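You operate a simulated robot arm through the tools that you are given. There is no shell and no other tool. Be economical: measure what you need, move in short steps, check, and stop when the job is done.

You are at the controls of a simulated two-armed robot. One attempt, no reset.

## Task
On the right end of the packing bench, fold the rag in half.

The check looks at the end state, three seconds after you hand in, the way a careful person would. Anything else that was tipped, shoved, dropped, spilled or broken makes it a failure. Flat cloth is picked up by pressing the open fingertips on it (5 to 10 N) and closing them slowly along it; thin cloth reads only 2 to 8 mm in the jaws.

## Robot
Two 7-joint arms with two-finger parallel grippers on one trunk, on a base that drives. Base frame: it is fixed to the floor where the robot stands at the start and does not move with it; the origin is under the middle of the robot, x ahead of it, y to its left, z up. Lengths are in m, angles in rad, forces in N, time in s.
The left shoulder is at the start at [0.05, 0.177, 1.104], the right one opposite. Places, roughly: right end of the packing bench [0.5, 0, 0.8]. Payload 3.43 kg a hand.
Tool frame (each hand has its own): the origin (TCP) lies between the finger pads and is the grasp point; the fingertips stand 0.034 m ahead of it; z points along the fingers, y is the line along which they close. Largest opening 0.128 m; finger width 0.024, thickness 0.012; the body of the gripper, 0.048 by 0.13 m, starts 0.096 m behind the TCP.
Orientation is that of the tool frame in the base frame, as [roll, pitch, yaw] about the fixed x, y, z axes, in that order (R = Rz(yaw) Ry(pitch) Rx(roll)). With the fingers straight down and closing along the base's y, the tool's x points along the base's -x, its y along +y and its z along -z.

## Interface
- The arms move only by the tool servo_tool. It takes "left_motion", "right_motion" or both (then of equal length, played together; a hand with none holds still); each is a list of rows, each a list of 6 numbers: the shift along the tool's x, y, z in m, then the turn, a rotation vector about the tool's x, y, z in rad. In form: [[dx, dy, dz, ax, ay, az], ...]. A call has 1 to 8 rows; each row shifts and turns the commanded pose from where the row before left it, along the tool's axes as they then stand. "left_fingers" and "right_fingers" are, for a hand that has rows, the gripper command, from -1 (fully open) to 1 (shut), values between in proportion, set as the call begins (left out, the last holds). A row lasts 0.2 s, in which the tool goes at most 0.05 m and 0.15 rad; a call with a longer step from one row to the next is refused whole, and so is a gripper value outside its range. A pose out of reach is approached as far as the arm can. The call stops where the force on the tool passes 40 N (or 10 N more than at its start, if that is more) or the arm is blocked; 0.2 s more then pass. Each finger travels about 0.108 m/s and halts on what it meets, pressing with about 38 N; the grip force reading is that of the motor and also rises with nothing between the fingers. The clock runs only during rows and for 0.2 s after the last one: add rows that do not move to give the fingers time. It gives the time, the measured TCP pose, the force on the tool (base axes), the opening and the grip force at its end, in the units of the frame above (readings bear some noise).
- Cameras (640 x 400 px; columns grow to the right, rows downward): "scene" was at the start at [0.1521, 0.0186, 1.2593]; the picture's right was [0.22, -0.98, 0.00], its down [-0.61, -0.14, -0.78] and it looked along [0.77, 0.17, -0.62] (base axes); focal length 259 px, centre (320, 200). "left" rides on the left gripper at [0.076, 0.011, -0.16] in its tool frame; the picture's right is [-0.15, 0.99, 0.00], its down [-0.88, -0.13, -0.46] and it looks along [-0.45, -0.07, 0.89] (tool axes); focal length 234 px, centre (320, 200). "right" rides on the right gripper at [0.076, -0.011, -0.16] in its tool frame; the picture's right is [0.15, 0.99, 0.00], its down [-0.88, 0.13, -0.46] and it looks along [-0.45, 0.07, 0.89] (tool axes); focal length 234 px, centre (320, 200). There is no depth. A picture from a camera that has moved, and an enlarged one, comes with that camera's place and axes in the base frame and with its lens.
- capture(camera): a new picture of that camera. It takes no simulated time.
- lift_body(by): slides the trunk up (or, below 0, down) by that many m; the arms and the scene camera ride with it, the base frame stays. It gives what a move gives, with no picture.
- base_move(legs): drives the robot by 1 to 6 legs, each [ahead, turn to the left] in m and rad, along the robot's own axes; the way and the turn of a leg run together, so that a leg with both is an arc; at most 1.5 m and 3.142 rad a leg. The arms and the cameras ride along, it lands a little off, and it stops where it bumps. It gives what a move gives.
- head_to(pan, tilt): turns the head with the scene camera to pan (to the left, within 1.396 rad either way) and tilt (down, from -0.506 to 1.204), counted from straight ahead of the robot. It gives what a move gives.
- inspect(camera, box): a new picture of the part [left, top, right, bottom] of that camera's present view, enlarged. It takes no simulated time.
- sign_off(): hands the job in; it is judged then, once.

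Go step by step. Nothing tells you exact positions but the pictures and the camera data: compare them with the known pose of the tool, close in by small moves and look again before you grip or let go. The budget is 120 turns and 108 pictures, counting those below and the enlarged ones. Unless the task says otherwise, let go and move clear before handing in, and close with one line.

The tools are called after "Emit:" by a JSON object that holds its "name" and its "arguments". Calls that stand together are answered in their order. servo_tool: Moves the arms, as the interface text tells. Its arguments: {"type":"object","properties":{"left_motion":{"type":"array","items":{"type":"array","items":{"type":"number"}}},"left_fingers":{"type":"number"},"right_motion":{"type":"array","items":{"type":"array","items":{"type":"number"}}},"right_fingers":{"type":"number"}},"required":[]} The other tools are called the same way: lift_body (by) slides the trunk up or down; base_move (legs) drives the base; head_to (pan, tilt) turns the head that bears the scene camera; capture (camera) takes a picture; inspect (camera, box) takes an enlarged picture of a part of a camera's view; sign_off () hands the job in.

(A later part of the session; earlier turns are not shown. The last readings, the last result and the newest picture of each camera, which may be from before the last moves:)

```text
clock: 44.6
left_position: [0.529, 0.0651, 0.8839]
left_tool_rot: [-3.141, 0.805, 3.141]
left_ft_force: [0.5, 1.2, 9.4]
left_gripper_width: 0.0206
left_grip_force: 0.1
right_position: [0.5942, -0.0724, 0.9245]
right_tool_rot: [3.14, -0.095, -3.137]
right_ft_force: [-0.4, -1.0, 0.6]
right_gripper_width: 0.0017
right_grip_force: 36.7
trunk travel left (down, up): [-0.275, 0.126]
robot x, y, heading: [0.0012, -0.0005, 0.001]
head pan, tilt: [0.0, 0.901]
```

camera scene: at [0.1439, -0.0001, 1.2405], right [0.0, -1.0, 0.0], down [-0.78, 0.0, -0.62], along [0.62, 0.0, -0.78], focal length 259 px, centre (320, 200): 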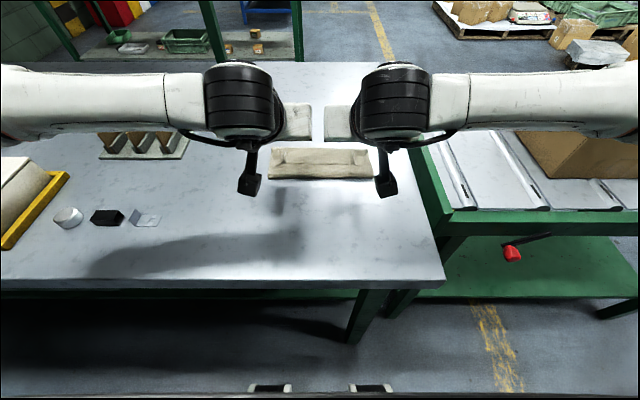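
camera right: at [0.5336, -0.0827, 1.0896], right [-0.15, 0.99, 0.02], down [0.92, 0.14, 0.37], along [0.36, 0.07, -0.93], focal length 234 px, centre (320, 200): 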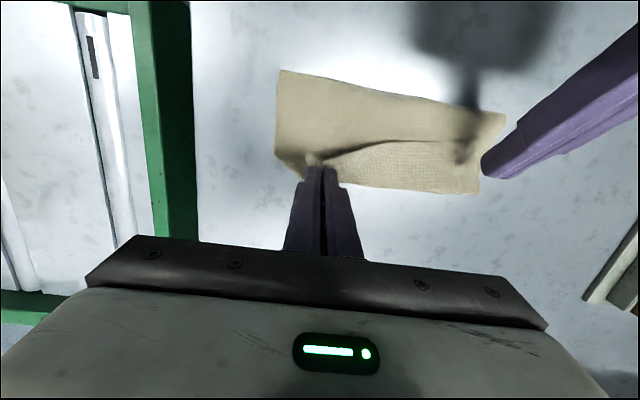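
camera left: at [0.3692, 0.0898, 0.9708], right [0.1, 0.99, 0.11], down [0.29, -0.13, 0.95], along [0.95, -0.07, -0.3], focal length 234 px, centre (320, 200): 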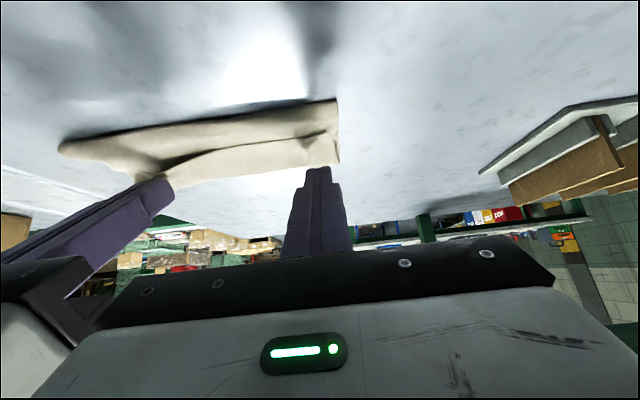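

It's pressing with 9 N, so I'll close slowly.

Emit:
{"name": "servo_tool", "arguments": {"left_motion": [[0, 0, 0, 0, 0, 0], [0, 0, 0, 0, 0, 0]], "left_fingers": 0.75}}

Emit:
{"name": "servo_tool", "arguments": {"left_motion": [[0, 0, 0, 0, 0, 0], [0, 0, 0, 0, 0, 0]], "left_fingers": 0.82}}

Emit:
{"name": "inspect", "arguments": {"camera": "left", "box": [256, 110, 384, 190]}}

Emit:
{"name": "servo_tool", "arguments": {"left_motion": [[0, 0, 0, 0, 0, 0], [0, 0, 0, 0, 0, 0]], "left_fingers": 0.91}}

Emit:
{"name": "servo_tool", "arguments": {"left_motion": [[0, 0, 0, 0, 0, 0], [0, 0, 0, 0, 0, 0], [0, 0, 0, 0, 0, 0]], "left_fingers": 1}}

Emit:
{"name": "inspect", "arguments": {"camera": "left", "box": [256, 110, 384, 190]}}

```text
clock: 45.2
left_position: [0.5277, 0.0654, 0.8848]
left_tool_rot: [-3.139, 0.804, 3.141]
left_ft_force: [1.0, 0.7, 11.8]
left_gripper_width: 0.0152
left_grip_force: 0.1
right_position: [0.5925, -0.0725, 0.9234]
right_tool_rot: [3.14, -0.096, -3.137]
right_ft_force: [-0.1, -0.3, 0.5]
right_gripper_width: 0.0019
right_grip_force: 36.3
trunk travel left (down, up): [-0.275, 0.126]
robot x, y, heading: [0.0006, -0.0057, 0.001]
head pan, tilt: [0.0, 0.901]
```

```text
clock: 45.8
left_position: [0.5298, 0.0657, 0.8827]
left_tool_rot: [-3.14, 0.804, 3.141]
left_ft_force: [-0.2, -1.3, 13.1]
left_gripper_width: 0.0109
left_grip_force: 0.1
right_position: [0.5934, -0.0722, 0.9239]
right_tool_rot: [3.141, -0.094, -3.137]
right_ft_force: [0.1, 0.8, -0.5]
right_gripper_width: 0.0016
right_grip_force: 36.4
trunk travel left (down, up): [-0.275, 0.126]
robot x, y, heading: [-0.001, 0.0023, -0.001]
head pan, tilt: [0.0, 0.901]
```

```text
5.00 times, centred on (320, 150) of left
camera zoom: at [0.3603, 0.0768, 0.9412], right [0.1, 0.99, 0.1], down [0.28, -0.13, 0.95], along [0.95, -0.07, -0.29], focal length 1171 px, centre (320, 450)
```

zoom: 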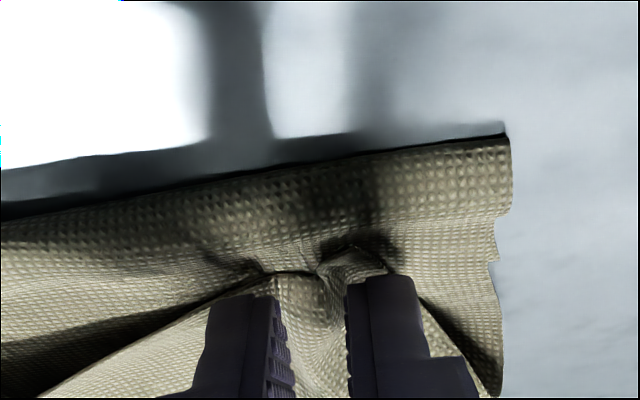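

```text
clock: 46.4
left_position: [0.5275, 0.0652, 0.8846]
left_tool_rot: [-3.14, 0.805, 3.14]
left_ft_force: [1.1, -1.7, 14.1]
left_gripper_width: 0.0059
left_grip_force: 0.0
right_position: [0.5933, -0.0717, 0.9247]
right_tool_rot: [3.14, -0.098, -3.136]
right_ft_force: [-0.1, 1.1, -0.6]
right_gripper_width: 0.0017
right_grip_force: 36.4
trunk travel left (down, up): [-0.275, 0.126]
robot x, y, heading: [0.0006, 0.0022, 0.002]
head pan, tilt: [0.0, 0.901]
```

```text
clock: 47.2
left_position: [0.5287, 0.0659, 0.8828]
left_tool_rot: [-3.141, 0.805, -3.141]
left_ft_force: [0.2, 0.6, 14.7]
left_gripper_width: 0.0014
left_grip_force: 36.5
right_position: [0.5929, -0.0726, 0.9248]
right_tool_rot: [3.14, -0.096, -3.136]
right_ft_force: [-0.2, 2.8, -0.7]
right_gripper_width: 0.0017
right_grip_force: 36.3
trunk travel left (down, up): [-0.275, 0.126]
robot x, y, heading: [-0.0006, -0.0016, -0.002]
head pan, tilt: [0.0, 0.901]
```

```text
5.00 times, centred on (320, 150) of left
camera zoom: at [0.3601, 0.077, 0.9411], right [0.1, 0.99, 0.1], down [0.28, -0.13, 0.95], along [0.95, -0.07, -0.29], focal length 1171 px, centre (320, 450)
```

zoom: 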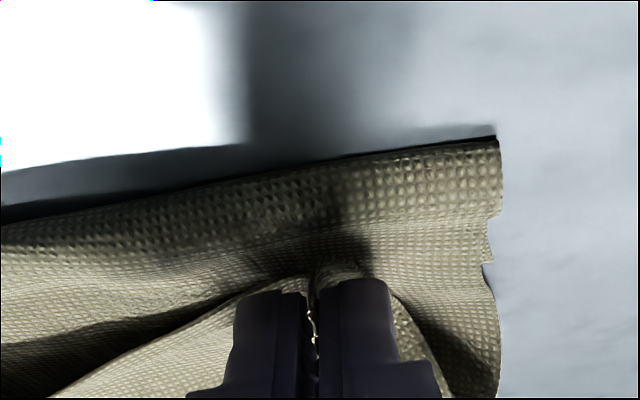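

Left now reads 1.4 mm with cloth visible in the jaws. I'll lift 2 cm and check.

Emit:
{"name": "servo_tool", "arguments": {"left_motion": [[-0.0036, 0, -0.0035, 0, 0, 0], [-0.0108, 0, -0.0104, 0, 0, 0], [0, 0, 0, 0, 0, 0]]}}

Emit:
{"name": "inspect", "arguments": {"camera": "left", "box": [192, 60, 384, 180]}}

Emit:
{"name": "capture", "arguments": {"camera": "right"}}

```text
clock: 48.0
left_position: [0.5282, 0.0647, 0.9024]
left_tool_rot: [3.141, 0.801, 3.14]
left_ft_force: [-0.3, 0.5, -0.7]
left_gripper_width: 0.0015
left_grip_force: 36.7
right_position: [0.5951, -0.0712, 0.9247]
right_tool_rot: [-3.141, -0.097, -3.137]
right_ft_force: [0.3, -0.5, 0.2]
right_gripper_width: 0.0016
right_grip_force: 36.7
trunk travel left (down, up): [-0.275, 0.126]
robot x, y, heading: [0.0012, -0.0022, -0.003]
head pan, tilt: [0.0, 0.901]
```

```text
3.33 times, centred on (288, 120) of left
camera zoom: at [0.3614, 0.0771, 0.96], right [0.1, 0.99, 0.11], down [0.29, -0.13, 0.95], along [0.95, -0.07, -0.3], focal length 781 px, centre (427, 467)
```

zoom: 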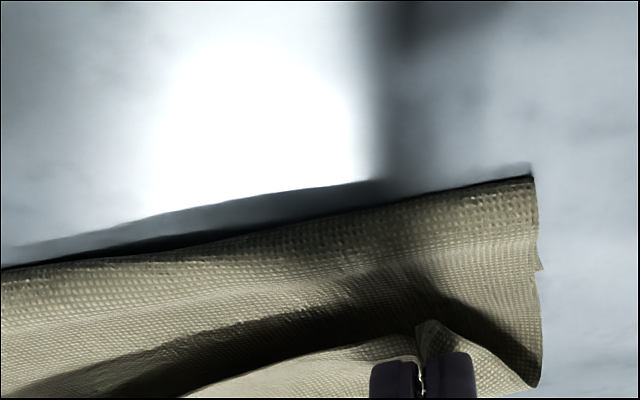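

```text
38 pictures are left
camera right: at [0.5339, -0.0829, 1.0895], right [-0.15, 0.99, 0.01], down [0.92, 0.13, 0.37], along [0.36, 0.07, -0.93], focal length 234 px, centre (320, 200)
```

right: 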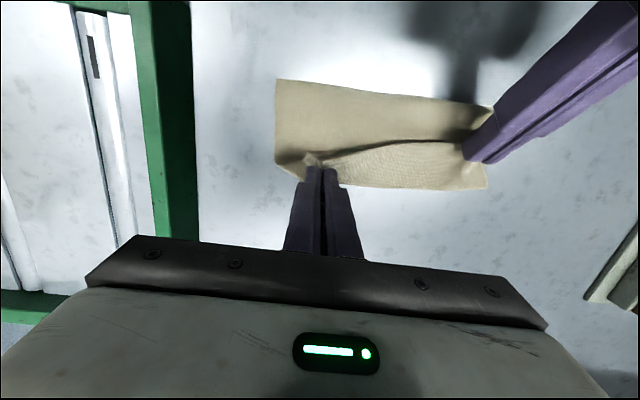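

Left holds its corner too. I'll carry it over the same way to match the right.

Emit:
{"name": "servo_tool", "arguments": {"left_motion": [[-0.0086, 0.002, -0.0084, 0, 0.15, 0], [-0.0137, 0.002, -0.0048, 0, 0.15, 0], [-0.0134, 0.002, 0.0004, 0, 0.15, 0], [-0.016, 0.002, 0.0058, 0, 0.15, 0], [-0.0161, 0.001, 0.0063, 0, 0.15, 0], [-0.0127, 0, 0.0066, 0, 0.15, 0], [0, 0, 0, 0, 0, 0]]}}

Emit:
{"name": "capture", "arguments": {"camera": "left"}}

Emit:
{"name": "inspect", "arguments": {"camera": "scene", "box": [240, 100, 400, 200]}}

Emit:
{"name": "capture", "arguments": {"camera": "right"}}

```text
clock: 49.6
left_position: [0.5961, 0.074, 0.9253]
left_tool_rot: [-3.14, -0.1, 3.138]
left_ft_force: [0.0, -0.8, 0.3]
left_gripper_width: 0.0017
left_grip_force: 36.1
right_position: [0.5936, -0.0722, 0.9236]
right_tool_rot: [3.141, -0.096, -3.136]
right_ft_force: [0.1, 1.3, 0.5]
right_gripper_width: 0.0017
right_grip_force: 36.5
trunk travel left (down, up): [-0.275, 0.126]
robot x, y, heading: [0.0015, 0.0023, -0.002]
head pan, tilt: [0.0, 0.901]
```

```text
37 pictures are left
camera left: at [0.5362, 0.0857, 1.0931], right [0.15, 0.99, -0.02], down [0.92, -0.13, 0.37], along [0.36, -0.07, -0.93], focal length 234 px, centre (320, 200)
```

left: 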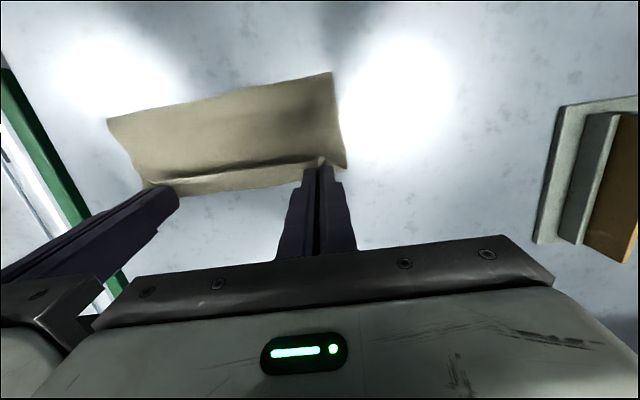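

```text
4.00 times, centred on (320, 150) of scene
camera zoom: at [0.1436, 0.0001, 1.2406], right [0.0, -1.0, 0.0], down [-0.78, 0.0, -0.62], along [0.62, 0.0, -0.78], focal length 1035 px, centre (320, 400)
```

zoom: 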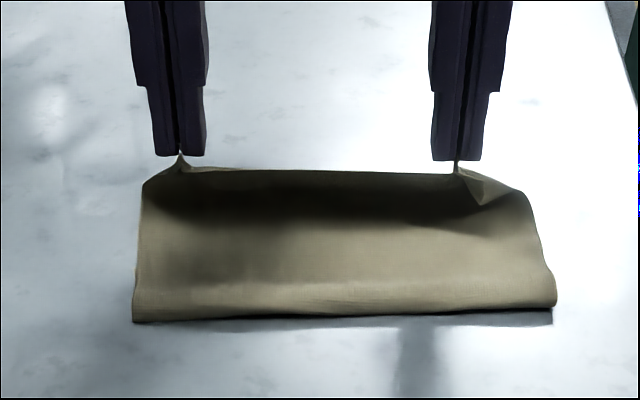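

```text
35 pictures are left
camera right: at [0.5337, -0.0824, 1.0896], right [-0.15, 0.99, 0.01], down [0.92, 0.13, 0.37], along [0.36, 0.07, -0.93], focal length 234 px, centre (320, 200)
```

right: 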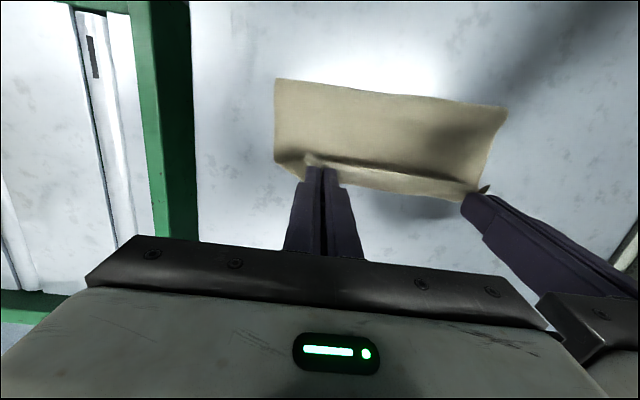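

Now the top layer stands cleanly, held only at its edge. I'll lift it back to take out the slack, then lower along an arc so its edge lands at x≈0.59, on the bottom layer's edge.

Emit:
{"name": "servo_tool", "arguments": {"left_motion": [[0.0194, 0, -0.0182, 0, 0, 0], [0.0194, 0, -0.0182, 0, 0, 0], [0, 0, 0, 0, 0, 0], [-0.0177, 0, 0.0163, 0, 0, 0], [-0.0124, 0, 0.0229, 0, 0, 0], [-0.0068, 0, 0.0174, 0, 0, 0], [0, 0, 0, 0, 0, 0]], "right_motion": [[0.0194, 0, -0.0182, 0, 0, 0], [0.0194, 0, -0.0182, 0, 0, 0], [0, 0, 0, 0, 0, 0], [-0.0177, 0, 0.0163, 0, 0, 0], [-0.0124, 0, 0.0229, 0, 0, 0], [-0.0068, 0, 0.0174, 0, 0, 0], [0, 0, 0, 0, 0, 0]]}}

Emit:
{"name": "inspect", "arguments": {"camera": "scene", "box": [240, 100, 400, 200]}}

Emit:
{"name": "capture", "arguments": {"camera": "right"}}

Emit:
{"name": "capture", "arguments": {"camera": "left"}}

```text
clock: 51.2
left_position: [0.5925, 0.0745, 0.9049]
left_tool_rot: [3.14, -0.097, 3.14]
left_ft_force: [-0.1, -0.1, -0.3]
left_gripper_width: 0.0017
left_grip_force: 36.9
right_position: [0.5918, -0.0716, 0.9045]
right_tool_rot: [3.14, -0.098, -3.137]
right_ft_force: [0.8, 0.6, 0.6]
right_gripper_width: 0.0015
right_grip_force: 36.1
trunk travel left (down, up): [-0.275, 0.126]
robot x, y, heading: [0.0017, -0.0038, -0.001]
head pan, tilt: [0.0, 0.901]
```

```text
4.00 times, centred on (320, 150) of scene
camera zoom: at [0.1436, -0.0001, 1.2406], right [0.0, -1.0, 0.0], down [-0.78, 0.0, -0.62], along [0.62, 0.0, -0.78], focal length 1035 px, centre (320, 400)
```

zoom: 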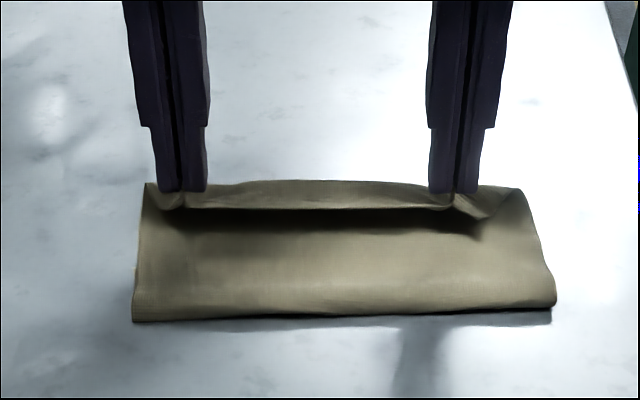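

```text
33 pictures are left
camera right: at [0.5315, -0.0827, 1.0693], right [-0.15, 0.99, 0.01], down [0.92, 0.13, 0.37], along [0.36, 0.07, -0.93], focal length 234 px, centre (320, 200)
```

right: 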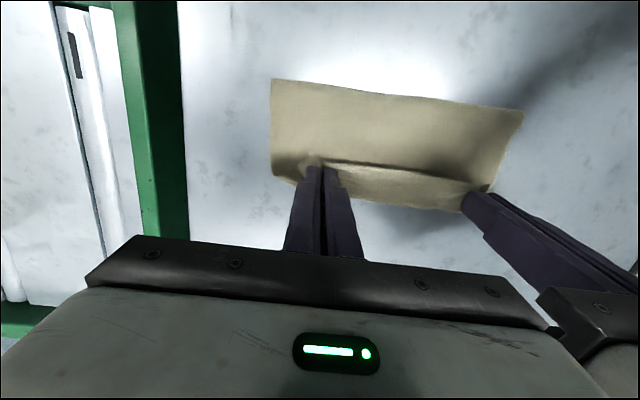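

```text
32 pictures are left
camera left: at [0.5323, 0.086, 1.0715], right [0.15, 0.99, -0.01], down [0.92, -0.13, 0.37], along [0.36, -0.07, -0.93], focal length 234 px, centre (320, 200)
```

left: 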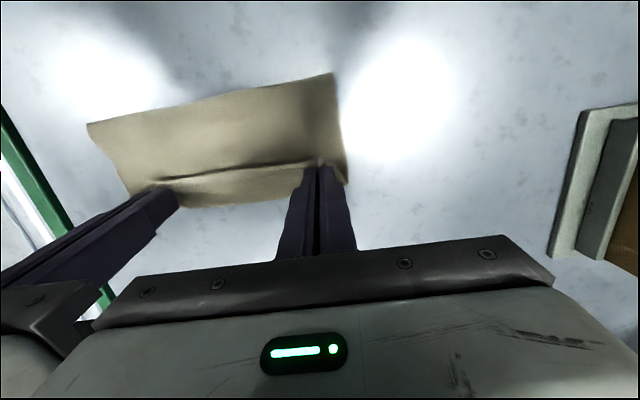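

The slack makes the edge curl back again because the fold line sits about 1 cm too far forward. I'll take the edge back low toward the robot so the cloth unrolls, then fold again in a low arc.

Emit:
{"name": "servo_tool", "arguments": {"left_motion": [[0.0334, 0, -0.0318, 0, 0, 0], [0.0408, 0, -0.006, 0, 0, 0], [0.0393, 0, 0.009, 0, 0, 0], [0.0388, 0, 0.014, 0, 0, 0], [0, 0, 0, 0, 0, 0]], "right_motion": [[0.0334, 0, -0.0318, 0, 0, 0], [0.0408, 0, -0.006, 0, 0, 0], [0.0393, 0, 0.009, 0, 0, 0], [0.0388, 0, 0.014, 0, 0, 0], [0, 0, 0, 0, 0, 0]]}}

Emit:
{"name": "inspect", "arguments": {"camera": "scene", "box": [224, 80, 416, 200]}}

Emit:
{"name": "capture", "arguments": {"camera": "right"}}

```text
clock: 52.4
left_position: [0.4421, 0.0767, 0.9347]
left_tool_rot: [-3.14, -0.097, 3.14]
left_ft_force: [-0.4, -2.0, -0.2]
left_gripper_width: 0.0013
left_grip_force: 36.3
right_position: [0.4404, -0.0725, 0.9343]
right_tool_rot: [3.139, -0.099, -3.139]
right_ft_force: [-0.5, 2.4, 0.1]
right_gripper_width: 0.0016
right_grip_force: 36.0
trunk travel left (down, up): [-0.275, 0.126]
robot x, y, heading: [-0.0033, 0.0018, 0.003]
head pan, tilt: [0.0, 0.901]
```

```text
3.33 times, centred on (320, 140) of scene
camera zoom: at [0.1438, -0.0001, 1.2405], right [0.0, -1.0, 0.0], down [-0.78, 0.0, -0.62], along [0.62, 0.0, -0.78], focal length 863 px, centre (320, 400)
```

zoom: 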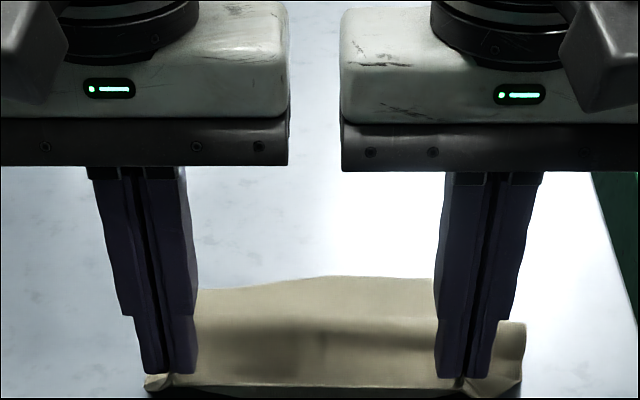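

```text
30 pictures are left
camera right: at [0.3804, -0.0835, 1.0989], right [-0.15, 0.99, 0.02], down [0.92, 0.13, 0.37], along [0.36, 0.07, -0.93], focal length 234 px, centre (320, 200)
```

right: 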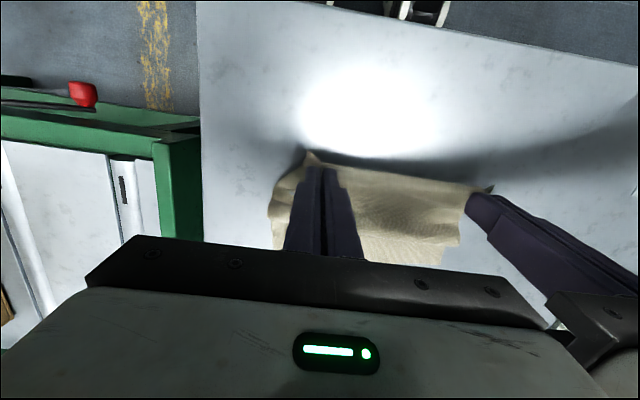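

Emit:
{"name": "capture", "arguments": {"camera": "left"}}

Emit:
{"name": "head_to", "arguments": {"pan": 0.0, "tilt": 0.7}}

Emit:
{"name": "capture", "arguments": {"camera": "scene"}}

```text
29 pictures are left
camera left: at [0.382, 0.0885, 1.102], right [0.15, 0.99, -0.02], down [0.92, -0.13, 0.37], along [0.36, -0.07, -0.93], focal length 234 px, centre (320, 200)
```

left: 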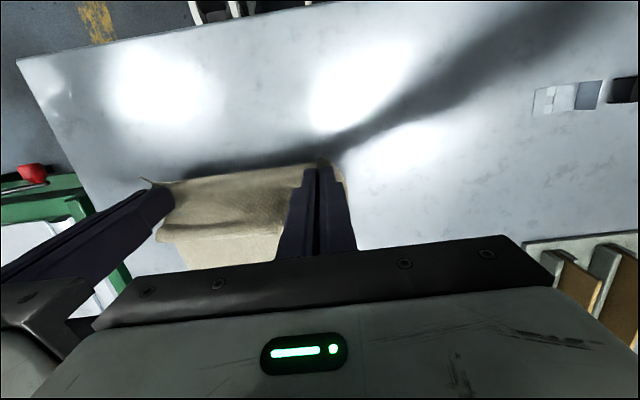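

```text
clock: 53.1
left_position: [0.4427, 0.0765, 0.9338]
left_tool_rot: [-3.142, -0.1, 3.141]
left_ft_force: [0.2, -2.6, 0.0]
left_gripper_width: 0.0015
left_grip_force: 36.5
right_position: [0.4395, -0.0725, 0.9331]
right_tool_rot: [3.14, -0.098, -3.141]
right_ft_force: [-0.2, 2.4, -0.3]
right_gripper_width: 0.0014
right_grip_force: 36.8
trunk travel left (down, up): [-0.275, 0.126]
robot x, y, heading: [0.0015, 0.001, 0.002]
head pan, tilt: [0.0, 0.7]
```

```text
28 pictures are left
camera scene: at [0.1532, -0.0001, 1.2566], right [0.0, -1.0, 0.0], down [-0.64, 0.0, -0.76], along [0.76, 0.0, -0.64], focal length 259 px, centre (320, 200)
```

scene: 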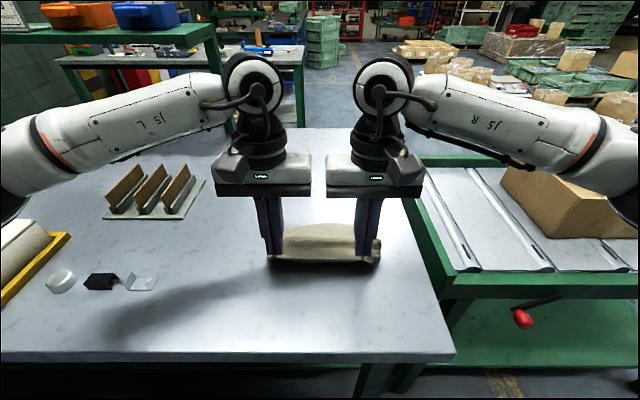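

To get a clean start I'll lay the cloth back nearly flat, keeping both edge pinches.

Emit:
{"name": "servo_tool", "arguments": {"left_motion": [[0.0332, 0, 0.0194, 0, 0, 0], [0.0332, 0, 0.0194, 0, 0, 0], [0, 0, 0, 0, 0, 0]], "right_motion": [[0.0332, 0, 0.0194, 0, 0, 0], [0.0332, 0, 0.0194, 0, 0, 0], [0, 0, 0, 0, 0, 0]]}}

Emit:
{"name": "inspect", "arguments": {"camera": "scene", "box": [240, 190, 416, 300]}}

```text
clock: 53.9
left_position: [0.3734, 0.0758, 0.9019]
left_tool_rot: [-3.141, -0.097, -3.141]
left_ft_force: [0.0, -1.2, -0.4]
left_gripper_width: 0.0016
left_grip_force: 35.9
right_position: [0.3713, -0.0736, 0.9003]
right_tool_rot: [3.141, -0.097, -3.139]
right_ft_force: [0.4, 2.4, -0.3]
right_gripper_width: 0.0017
right_grip_force: 36.3
trunk travel left (down, up): [-0.275, 0.126]
robot x, y, heading: [0.0008, 0.0016, 0.002]
head pan, tilt: [0.0, 0.7]
```

```text
3.64 times, centred on (328, 245) of scene
camera zoom: at [0.1532, -0.0001, 1.2567], right [0.0, -1.0, 0.0], down [-0.64, 0.0, -0.76], along [0.76, 0.0, -0.64], focal length 941 px, centre (291, 36)
```

zoom: 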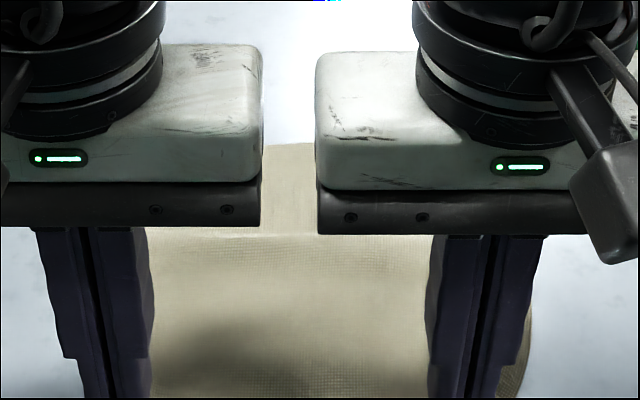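

The cloth is nearly flat again, with its far edge at about x≈0.54 and the near edge at about 0.365. At this distance I can tilt more. I'll fold again in a low arc, landing the edge at x≈0.535.

Emit:
{"name": "servo_tool", "arguments": {"left_motion": [[-0.0139, 0, -0.0316, 0, 0, 0], [-0.0279, 0, -0.0229, 0, 0, 0], [-0.0343, 0, -0.0085, 0, 0, 0], [-0.0343, 0, 0.0016, 0, 0.125, 0], [-0.0319, 0, 0.0091, 0, 0.125, 0], [-0.0257, 0, 0.0119, 0, 0, 0], [-0.009, 0, 0.0073, 0, 0, 0], [0, 0, 0, 0, 0, 0]], "right_motion": [[-0.0139, 0, -0.0316, 0, 0, 0], [-0.0279, 0, -0.0229, 0, 0, 0], [-0.0343, 0, -0.0085, 0, 0, 0], [-0.0343, 0, 0.0016, 0, 0.125, 0], [-0.0319, 0, 0.0091, 0, 0.125, 0], [-0.0257, 0, 0.0119, 0, 0, 0], [-0.009, 0, 0.0073, 0, 0, 0], [0, 0, 0, 0, 0, 0]]}}

Emit:
{"name": "inspect", "arguments": {"camera": "scene", "box": [240, 170, 400, 270]}}

Emit:
{"name": "capture", "arguments": {"camera": "right"}}

```text
clock: 55.7
left_position: [0.544, 0.0748, 0.9056]
left_tool_rot: [3.141, -0.349, 3.141]
left_ft_force: [-0.1, -1.6, 0.2]
left_gripper_width: 0.0017
left_grip_force: 36.9
right_position: [0.5425, -0.0729, 0.9066]
right_tool_rot: [3.139, -0.348, -3.137]
right_ft_force: [-0.4, 0.4, 0.0]
right_gripper_width: 0.0014
right_grip_force: 36.4
trunk travel left (down, up): [-0.275, 0.126]
robot x, y, heading: [-0.0022, -0.0011, -0.002]
head pan, tilt: [0.0, 0.7]
```

```text
4.00 times, centred on (320, 220) of scene
camera zoom: at [0.1531, -0.0001, 1.2567], right [0.0, -1.0, 0.0], down [-0.64, 0.0, -0.77], along [0.77, 0.0, -0.64], focal length 1035 px, centre (320, 120)
```

zoom: 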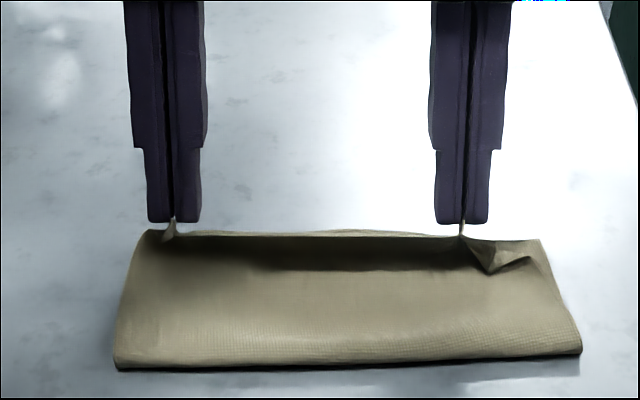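

```text
25 pictures are left
camera right: at [0.525, -0.0829, 1.0811], right [-0.14, 0.99, 0.05], down [0.98, 0.14, 0.13], along [0.12, 0.07, -0.99], focal length 234 px, centre (320, 200)
```

right: 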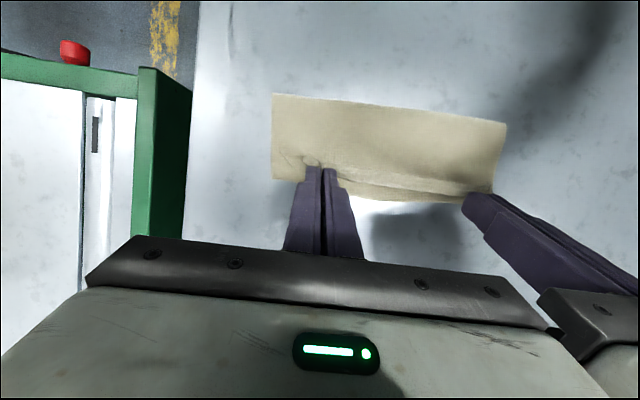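

Much better: the fold line is at x≈0.46 and the edge at about 0.535, with almost no curl. I'll lower the last 1.4 cm while easing slightly forward.

Emit:
{"name": "servo_tool", "arguments": {"left_motion": [[-0.0062, 0, 0.0052, 0, 0, 0], [-0.0062, 0, 0.0052, 0, 0, 0], [0, 0, 0, 0, 0, 0]], "right_motion": [[-0.0062, 0, 0.0052, 0, 0, 0], [-0.0062, 0, 0.0052, 0, 0, 0], [0, 0, 0, 0, 0, 0]]}}

Emit:
{"name": "inspect", "arguments": {"camera": "scene", "box": [240, 170, 400, 270]}}

Emit:
{"name": "inspect", "arguments": {"camera": "right", "box": [240, 70, 560, 270]}}

```text
clock: 56.5
left_position: [0.5522, 0.0744, 0.8917]
left_tool_rot: [-3.14, -0.349, 3.14]
left_ft_force: [0.7, -0.2, -0.4]
left_gripper_width: 0.0018
left_grip_force: 36.4
right_position: [0.5508, -0.0715, 0.8928]
right_tool_rot: [3.141, -0.347, -3.136]
right_ft_force: [-0.3, 1.1, 1.2]
right_gripper_width: 0.0014
right_grip_force: 36.4
trunk travel left (down, up): [-0.275, 0.126]
robot x, y, heading: [0.0004, 0.0011, 0.003]
head pan, tilt: [0.0, 0.7]
```

```text
4.00 times, centred on (320, 220) of scene
camera zoom: at [0.1531, -0.0001, 1.2567], right [0.0, -1.0, 0.0], down [-0.64, 0.0, -0.77], along [0.77, 0.0, -0.64], focal length 1035 px, centre (320, 120)
```

zoom: 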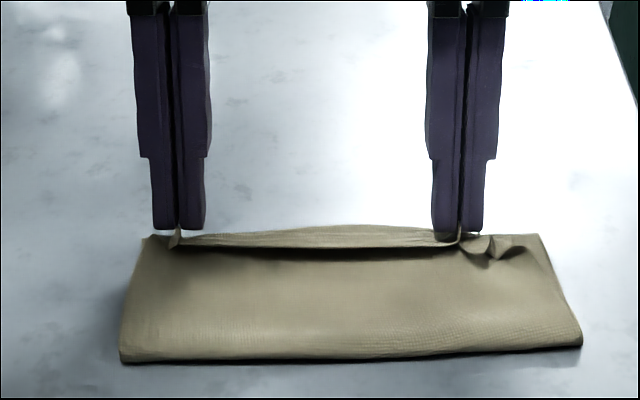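

```text
2.00 times, centred on (400, 170) of right
camera zoom: at [0.5331, -0.0829, 1.0672], right [-0.14, 0.99, 0.05], down [0.98, 0.13, 0.13], along [0.12, 0.07, -0.99], focal length 468 px, centre (160, 260)
```

zoom: 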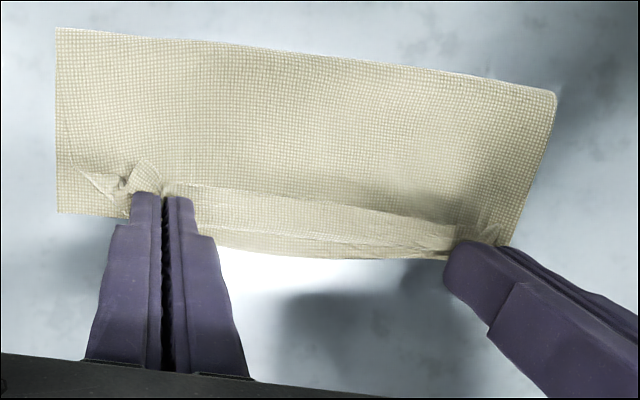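

The bottom layer's far edge shows at x≈0.545, with the top edge curled about 1.3 cm short of it. I'll move the pinched edge about 1.2 cm forward to straighten the curl.

Emit:
{"name": "servo_tool", "arguments": {"left_motion": [[-0.0049, 0, -0.0059, 0, 0, 0], [-0.0057, 0, -0.002, 0, 0, 0], [-0.002, 0, 0.005, 0, 0, 0], [0, 0, 0, 0, 0, 0]], "right_motion": [[-0.0049, 0, -0.0059, 0, 0, 0], [-0.0057, 0, -0.002, 0, 0, 0], [-0.002, 0, 0.005, 0, 0, 0], [0, 0, 0, 0, 0, 0]]}}

Emit:
{"name": "inspect", "arguments": {"camera": "right", "box": [240, 70, 560, 270]}}

```text
clock: 57.5
left_position: [0.5579, 0.0775, 0.8904]
left_tool_rot: [-3.14, -0.349, 3.14]
left_ft_force: [-0.2, -2.6, 0.8]
left_gripper_width: 0.0014
left_grip_force: 36.4
left hand out of reach, approached as far as the arm can: row 2
right_position: [0.5566, -0.0741, 0.8918]
right_tool_rot: [3.141, -0.348, -3.136]
right_ft_force: [0.2, 3.0, 0.1]
right_gripper_width: 0.0018
right_grip_force: 36.2
right hand out of reach, approached as far as the arm can: row 2
trunk travel left (down, up): [-0.275, 0.126]
robot x, y, heading: [-0.0007, 0.0013, -0.001]
head pan, tilt: [0.0, 0.7]
```

```text
2.00 times, centred on (400, 170) of right
camera zoom: at [0.54, -0.0843, 1.0668], right [-0.14, 0.99, 0.05], down [0.98, 0.13, 0.13], along [0.12, 0.07, -0.99], focal length 468 px, centre (160, 260)
```

zoom: 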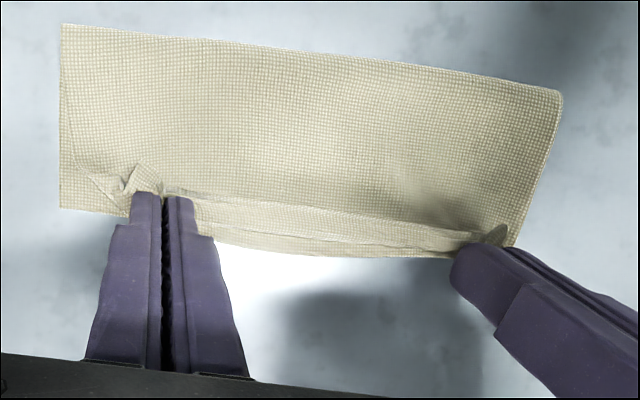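

At the pinches, the top edge is within a few mm of the bottom edge; only the middle of the strip still curls. I'll release now and rise straight up.

Emit:
{"name": "servo_tool", "arguments": {"left_motion": [[0, 0, 0, 0, 0, 0], [0, 0, 0, 0, 0, 0], [0, 0, 0, 0, 0, 0]], "right_motion": [[0, 0, 0, 0, 0, 0], [0, 0, 0, 0, 0, 0], [0, 0, 0, 0, 0, 0]], "left_fingers": 0.8, "right_fingers": 0.8}}

Emit:
{"name": "servo_tool", "arguments": {"left_motion": [[0.0034, 0, -0.0094, 0, 0, 0], [0.0103, 0, -0.0282, 0, 0, 0], [0.0103, 0, -0.0282, 0, 0, 0], [0, 0, 0, 0, 0, 0]], "right_motion": [[0.0034, 0, -0.0094, 0, 0, 0], [0.0103, 0, -0.0282, 0, 0, 0], [0.0103, 0, -0.0282, 0, 0, 0], [0, 0, 0, 0, 0, 0]]}}

Emit:
{"name": "inspect", "arguments": {"camera": "scene", "box": [240, 170, 400, 270]}}

Emit:
{"name": "inspect", "arguments": {"camera": "right", "box": [240, 70, 560, 270]}}

```text
clock: 58.3
left_position: [0.5573, 0.0769, 0.891]
left_tool_rot: [3.141, -0.349, 3.138]
left_ft_force: [0.3, -0.3, -1.3]
left_gripper_width: 0.0127
left_grip_force: 0.1
right_position: [0.5567, -0.0742, 0.8917]
right_tool_rot: [3.14, -0.347, -3.137]
right_ft_force: [0.1, 0.4, 0.2]
right_gripper_width: 0.0127
right_grip_force: 0.1
trunk travel left (down, up): [-0.275, 0.126]
robot x, y, heading: [-0.0031, 0.0006, 0.001]
head pan, tilt: [0.0, 0.7]
```

```text
clock: 59.3
left_position: [0.5523, 0.0774, 0.9601]
left_tool_rot: [-3.139, -0.349, 3.138]
left_ft_force: [-0.6, -0.1, -0.5]
left_gripper_width: 0.013
left_grip_force: 0.1
left hand out of reach, approached as far as the arm can: row 3
right_position: [0.5507, -0.0744, 0.9551]
right_tool_rot: [3.141, -0.348, -3.138]
right_ft_force: [-1.3, 0.0, 0.5]
right_gripper_width: 0.0129
right_grip_force: 0.0
right hand out of reach, approached as far as the arm can: row 3
trunk travel left (down, up): [-0.275, 0.126]
robot x, y, heading: [-0.0004, 0.001, -0.001]
head pan, tilt: [0.0, 0.7]
```

```text
4.00 times, centred on (320, 220) of scene
camera zoom: at [0.1532, 0.0003, 1.2567], right [0.0, -1.0, 0.0], down [-0.64, 0.0, -0.76], along [0.76, 0.0, -0.64], focal length 1035 px, centre (320, 120)
```

zoom: 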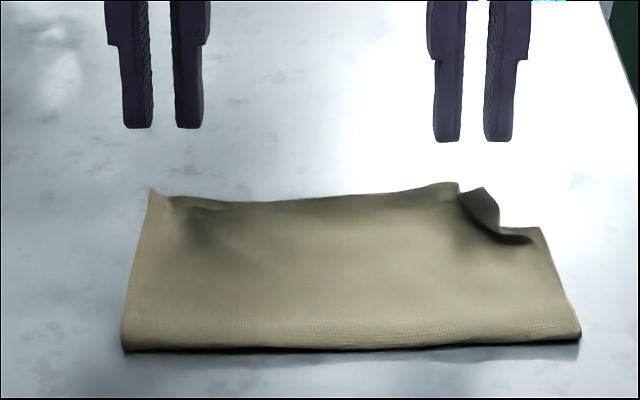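

```text
2.00 times, centred on (400, 170) of right
camera zoom: at [0.5335, -0.0847, 1.1295], right [-0.14, 0.99, 0.05], down [0.98, 0.13, 0.13], along [0.12, 0.07, -0.99], focal length 468 px, centre (160, 260)
```

zoom: 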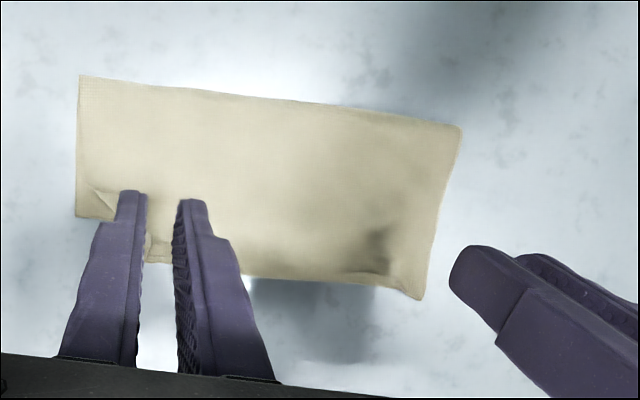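

The edge flopped forward, so the cloth is now properly folded. I'll back the hands off for a clear view.

Emit:
{"name": "servo_tool", "arguments": {"left_motion": [[0.041, 0.01, 0.0043, 0, -0.12, 0], [0.0412, 0.01, -0.0006, 0, -0.12, 0], [0.02, 0.01, -0.02, 0, -0.11, 0], [0.02, 0, -0.03, 0, 0, 0], [0, 0, -0.03, 0, 0, 0], [0, 0, 0, 0, 0, 0]], "right_motion": [[0.041, -0.01, 0.0043, 0, -0.12, 0], [0.0412, -0.01, -0.0006, 0, -0.12, 0], [0.02, -0.01, -0.02, 0, -0.11, 0], [0.02, 0, -0.03, 0, 0, 0], [0, 0, -0.03, 0, 0, 0], [0, 0, 0, 0, 0, 0]]}}

Emit:
{"name": "capture", "arguments": {"camera": "right"}}

Emit:
{"name": "inspect", "arguments": {"camera": "left", "box": [100, 60, 420, 260]}}

Emit:
{"name": "inspect", "arguments": {"camera": "scene", "box": [240, 170, 400, 270]}}

```text
clock: 60.7
left_position: [0.4356, 0.1055, 1.0662]
left_tool_rot: [-3.141, 0.002, -3.142]
left_ft_force: [0.4, 0.9, -0.7]
left_gripper_width: 0.0129
left_grip_force: 0.0
right_position: [0.4333, -0.106, 1.0581]
right_tool_rot: [3.141, 0.002, -3.138]
right_ft_force: [0.3, 0.0, 0.1]
right_gripper_width: 0.0127
right_grip_force: 0.1
trunk travel left (down, up): [-0.275, 0.126]
robot x, y, heading: [-0.0003, -0.0012, -0.002]
head pan, tilt: [0.0, 0.7]
```

```text
19 pictures are left
camera right: at [0.3562, -0.1171, 1.2156], right [-0.15, 0.99, 0.0], down [0.88, 0.13, 0.46], along [0.45, 0.07, -0.89], focal length 234 px, centre (320, 200)
```

right: 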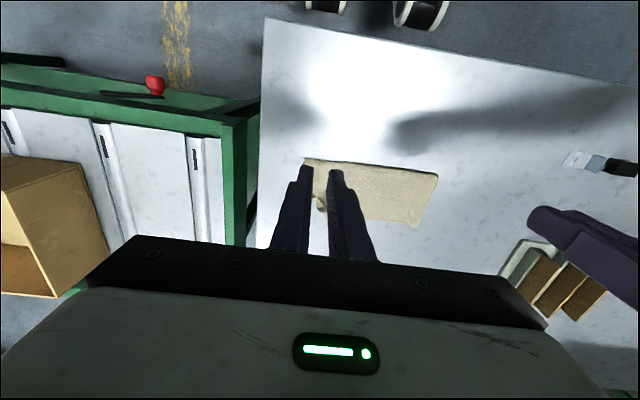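

```text
2.00 times, centred on (260, 160) of left
camera zoom: at [0.3588, 0.117, 1.2266], right [0.15, 0.99, 0.0], down [0.88, -0.13, 0.46], along [0.45, -0.07, -0.89], focal length 468 px, centre (440, 280)
```

zoom: 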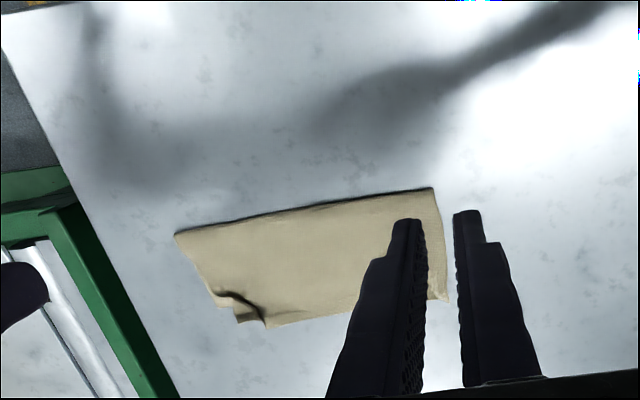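

```text
4.00 times, centred on (320, 220) of scene
camera zoom: at [0.1532, 0.0, 1.2567], right [0.0, -1.0, 0.0], down [-0.64, 0.0, -0.76], along [0.76, 0.0, -0.64], focal length 1035 px, centre (320, 120)
```

zoom: 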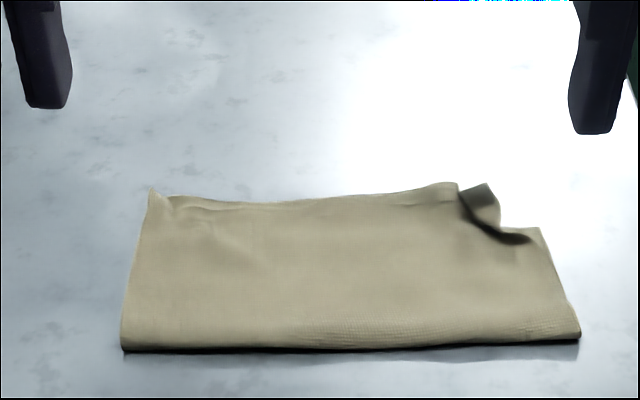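

The fold is good; the top edge overhangs by about 2 cm and the right corner is rumpled. I'll look closely at that corner before smoothing it.

Emit:
{"name": "inspect", "arguments": {"camera": "left", "box": [180, 150, 340, 250]}}

Emit:
{"name": "inspect", "arguments": {"camera": "scene", "box": [340, 200, 404, 240]}}

```text
4.00 times, centred on (260, 200) of left
camera zoom: at [0.3588, 0.117, 1.2266], right [0.15, 0.99, 0.0], down [0.88, -0.13, 0.46], along [0.45, -0.07, -0.89], focal length 937 px, centre (560, 200)
```

zoom: 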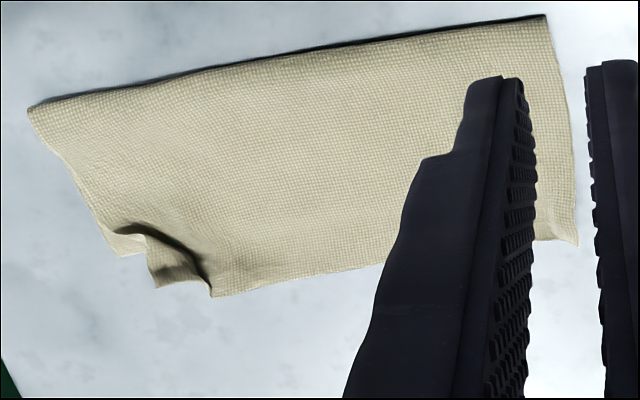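

```text
10.00 times, centred on (372, 220) of scene
camera zoom: at [0.1532, 0.0, 1.2567], right [0.0, -1.0, 0.0], down [-0.64, 0.0, -0.76], along [0.76, 0.0, -0.64], focal length 2588 px, centre (-200, 0)
```

zoom: 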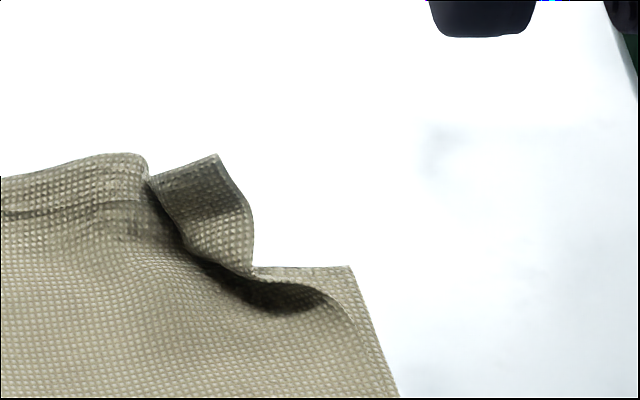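

The top layer's right corner is standing as a little ridge around (0.56, -0.09). I'll use the closed right fingertips to smooth it outward, starting just inboard.

Emit:
{"name": "servo_tool", "arguments": {"right_motion": [[-0.0417, 0.0153, 0.01, 0, 0, 0], [-0.0417, 0.0153, 0.01, 0, 0, 0], [-0.0417, 0.0153, 0.01, 0, 0, 0], [0, 0, 0.04, 0, 0, 0], [0, 0, 0.04, 0, 0, 0], [0, 0, 0.045, 0, 0, 0], [0, 0, 0.01, 0, 0, 0], [0, 0, 0, 0, 0, 0]], "right_fingers": 1}}

Emit:
{"name": "servo_tool", "arguments": {"right_motion": [[0, 0, 0.003, 0, 0, 0], [0, 0, 0.002, 0, 0, 0], [0, 0, 0, 0, 0, 0]]}}

```text
clock: 62.5
left_position: [0.4355, 0.1042, 1.0668]
left_tool_rot: [-3.141, 0.002, 3.141]
left_ft_force: [0.0, -0.1, 0.7]
left_gripper_width: 0.0128
left_grip_force: 0.0
right_position: [0.5581, -0.0581, 0.8913]
right_tool_rot: [-3.141, 0.003, -3.137]
right_ft_force: [0.3, -0.1, -0.1]
right_gripper_width: 0.0
right_grip_force: 33.3
trunk travel left (down, up): [-0.275, 0.126]
robot x, y, heading: [0.0014, -0.0004, -0.002]
head pan, tilt: [0.0, 0.7]
```

```text
clock: 63.3
left_position: [0.435, 0.1059, 1.0656]
left_tool_rot: [-3.141, 0.002, 3.141]
left_ft_force: [-0.4, 0.6, 0.8]
left_gripper_width: 0.0128
left_grip_force: 0.1
right_position: [0.559, -0.0585, 0.8861]
right_tool_rot: [3.139, 0.003, -3.138]
right_ft_force: [-0.9, 0.4, 0.7]
right_gripper_width: 0.0002
right_grip_force: 33.5
trunk travel left (down, up): [-0.275, 0.126]
robot x, y, heading: [0.0014, 0.0003, 0.003]
head pan, tilt: [0.0, 0.7]
```

Emit:
{"name": "servo_tool", "arguments": {"right_motion": [[0, 0, 0.0005, 0, 0, 0], [0, -0.009, 0, 0, 0, 0], [0.001, -0.009, 0, 0, 0, 0], [0.002, -0.009, 0, 0, 0, 0], [0.002, -0.009, 0, 0, 0, 0], [0.002, -0.009, 0, 0, 0, 0], [0, 0, -0.03, 0, 0, 0], [0, 0, -0.03, 0, 0, 0]]}}

Emit:
{"name": "inspect", "arguments": {"camera": "scene", "box": [240, 170, 400, 270]}}

```text
clock: 65.1
left_position: [0.4351, 0.1057, 1.0657]
left_tool_rot: [3.141, 0.001, 3.138]
left_ft_force: [-0.6, 0.1, 0.6]
left_gripper_width: 0.0128
left_grip_force: 0.0
right_position: [0.5508, -0.1048, 0.948]
right_tool_rot: [3.139, 0.003, -3.14]
right_ft_force: [0.9, -0.1, -0.6]
right_gripper_width: 0.0003
right_grip_force: 32.9
trunk travel left (down, up): [-0.275, 0.126]
robot x, y, heading: [-0.0021, 0.0037, 0.002]
head pan, tilt: [0.0, 0.7]
```

```text
4.00 times, centred on (320, 220) of scene
camera zoom: at [0.153, 0.0, 1.2567], right [0.0, -1.0, 0.0], down [-0.64, 0.0, -0.77], along [0.77, 0.0, -0.64], focal length 1035 px, centre (320, 120)
```

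zoom: 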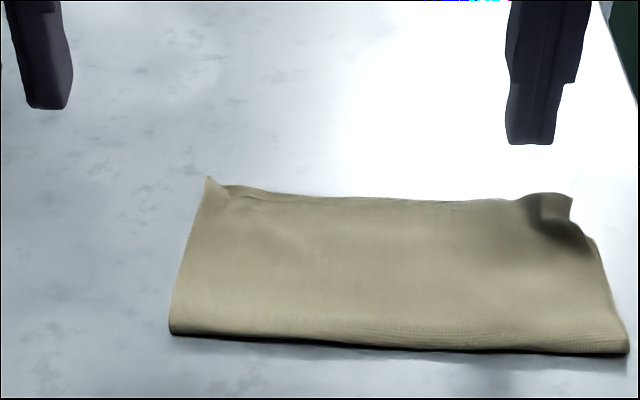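

The stroke flattened the corner nicely, though the cloth slid a bit to the right. The top still overhangs by about 2 cm, so I'll re-pinch the overhanging strip with the tools vertical to shift the edge back.

Emit:
{"name": "servo_tool", "arguments": {"left_motion": [[-0.033, -0.0178, 0, 0, 0, 0], [-0.033, -0.0178, 0, 0, 0, 0], [-0.033, -0.0178, 0, 0, 0, 0], [-0.033, -0.0178, 0, 0, 0, 0], [0, 0, 0.042, 0, 0, 0], [0, 0, 0.042, 0, 0, 0], [0, 0, 0.042, 0, 0, 0], [0, 0, 0.042, 0, 0, 0]], "right_motion": [[-0.016, -0.005, 0, 0, 0, 0], [0, 0, 0, 0, 0, 0], [0, 0, 0, 0, 0, 0], [0, 0, 0, 0, 0, 0], [0, 0, 0.012, 0, 0, 0], [0, 0, 0.012, 0, 0, 0], [0, 0, 0.012, 0, 0, 0], [0, 0, 0.012, 0, 0, 0]], "left_fingers": 0.62, "right_fingers": 0.62}}

Emit:
{"name": "inspect", "arguments": {"camera": "scene", "box": [240, 170, 416, 280]}}

Emit:
{"name": "inspect", "arguments": {"camera": "right", "box": [200, 80, 520, 280]}}

```text
clock: 66.9
left_position: [0.566, 0.036, 0.8972]
left_tool_rot: [-3.141, 0.002, 3.14]
left_ft_force: [0.4, 0.4, 0.3]
left_gripper_width: 0.0243
left_grip_force: 0.0
right_position: [0.5673, -0.1117, 0.8975]
right_tool_rot: [3.14, 0.004, -3.14]
right_ft_force: [-0.5, -0.2, -0.6]
right_gripper_width: 0.0244
right_grip_force: 0.2
trunk travel left (down, up): [-0.275, 0.126]
robot x, y, heading: [-0.001, -0.004, 0.0]
head pan, tilt: [0.0, 0.7]
```

```text
3.64 times, centred on (328, 225) of scene
camera zoom: at [0.1535, -0.0001, 1.2567], right [0.0, -1.0, 0.0], down [-0.64, 0.0, -0.76], along [0.76, 0.0, -0.64], focal length 941 px, centre (291, 109)
```

zoom: 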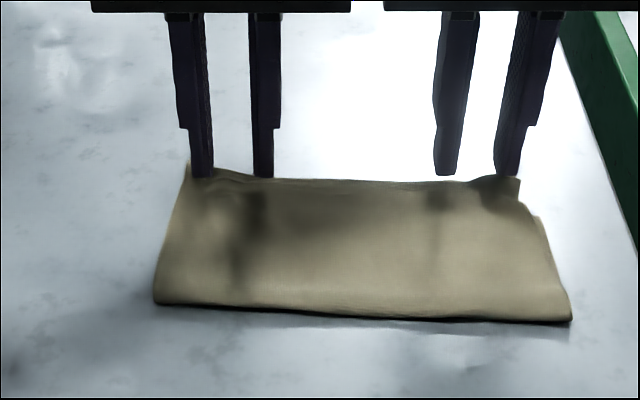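

```text
2.00 times, centred on (360, 180) of right
camera zoom: at [0.4915, -0.1214, 1.056], right [-0.15, 0.99, 0.0], down [0.88, 0.13, 0.46], along [0.45, 0.07, -0.89], focal length 468 px, centre (240, 240)
```

zoom: 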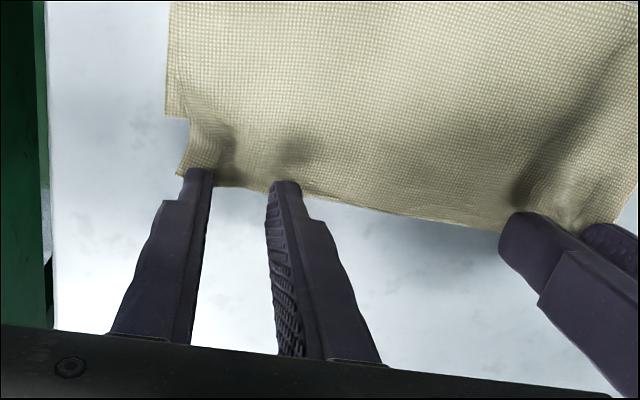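

The right-side overhang is about 2.7 cm: top edge at x≈0.568, bottom corner at 0.540. I'll press the fingers onto the overhanging strip.

Emit:
{"name": "servo_tool", "arguments": {"left_motion": [[0.005, 0, 0.005, 0, 0, 0], [0, 0, 0.004, 0, 0, 0], [0, 0, 0.0015, 0, 0, 0], [0, 0, 0, 0, 0, 0], [0, 0, 0, 0, 0, 0]], "right_motion": [[0.005, 0, 0.005, 0, 0, 0], [0, 0, 0.004, 0, 0, 0], [0, 0, 0.0015, 0, 0, 0], [0, 0, 0, 0, 0, 0], [0, 0, 0, 0, 0, 0]]}}

```text
clock: 68.1
left_position: [0.5622, 0.0337, 0.8854]
left_tool_rot: [-3.141, 0.003, 3.14]
left_ft_force: [-0.3, 0.1, 0.5]
left_gripper_width: 0.0244
left_grip_force: 0.0
right_position: [0.5622, -0.109, 0.8874]
right_tool_rot: [-3.141, 0.002, -3.138]
right_ft_force: [0.6, -0.7, 0.7]
right_gripper_width: 0.0242
right_grip_force: 0.0
trunk travel left (down, up): [-0.275, 0.126]
robot x, y, heading: [-0.0019, 0.0014, -0.0]
head pan, tilt: [0.0, 0.7]
```

Emit:
{"name": "servo_tool", "arguments": {"left_motion": [[0, 0, 0.0008, 0, 0, 0], [0, 0, 0.0003, 0, 0, 0], [0, 0, 0, 0, 0, 0], [0, 0, 0, 0, 0, 0]], "right_motion": [[0, 0, 0.0008, 0, 0, 0], [0, 0, 0.0003, 0, 0, 0], [0, 0, 0, 0, 0, 0], [0, 0, 0, 0, 0, 0]]}}

```text
clock: 69.1
left_position: [0.5638, 0.0346, 0.8868]
left_tool_rot: [-3.141, 0.002, 3.141]
left_ft_force: [-0.3, -0.2, 4.1]
left_gripper_width: 0.0242
left_grip_force: 0.1
right_position: [0.5622, -0.1096, 0.887]
right_tool_rot: [3.14, 0.002, -3.137]
right_ft_force: [-0.7, -0.1, 0.2]
right_gripper_width: 0.0244
right_grip_force: 0.0
trunk travel left (down, up): [-0.275, 0.126]
robot x, y, heading: [-0.0013, -0.0024, 0.001]
head pan, tilt: [0.0, 0.7]
```

Emit:
{"name": "servo_tool", "arguments": {"left_motion": [[0, 0, 0.0003, 0, 0, 0], [0, 0, 0, 0, 0, 0], [0, 0, 0, 0, 0, 0], [0, 0, 0, 0, 0, 0]], "right_motion": [[0, 0, 0.0007, 0, 0, 0], [0, 0, 0.0004, 0, 0, 0], [0, 0, 0, 0, 0, 0], [0, 0, 0, 0, 0, 0]]}}

```text
clock: 70.1
left_position: [0.5624, 0.0341, 0.8854]
left_tool_rot: [-3.141, 0.003, 3.14]
left_ft_force: [-1.4, -0.2, 9.0]
left_gripper_width: 0.0244
left_grip_force: 0.0
right_position: [0.5611, -0.11, 0.8863]
right_tool_rot: [3.14, 0.005, -3.138]
right_ft_force: [0.4, 0.1, 1.8]
right_gripper_width: 0.0243
right_grip_force: 0.2
trunk travel left (down, up): [-0.275, 0.126]
robot x, y, heading: [-0.0004, -0.0009, 0.001]
head pan, tilt: [0.0, 0.7]
```

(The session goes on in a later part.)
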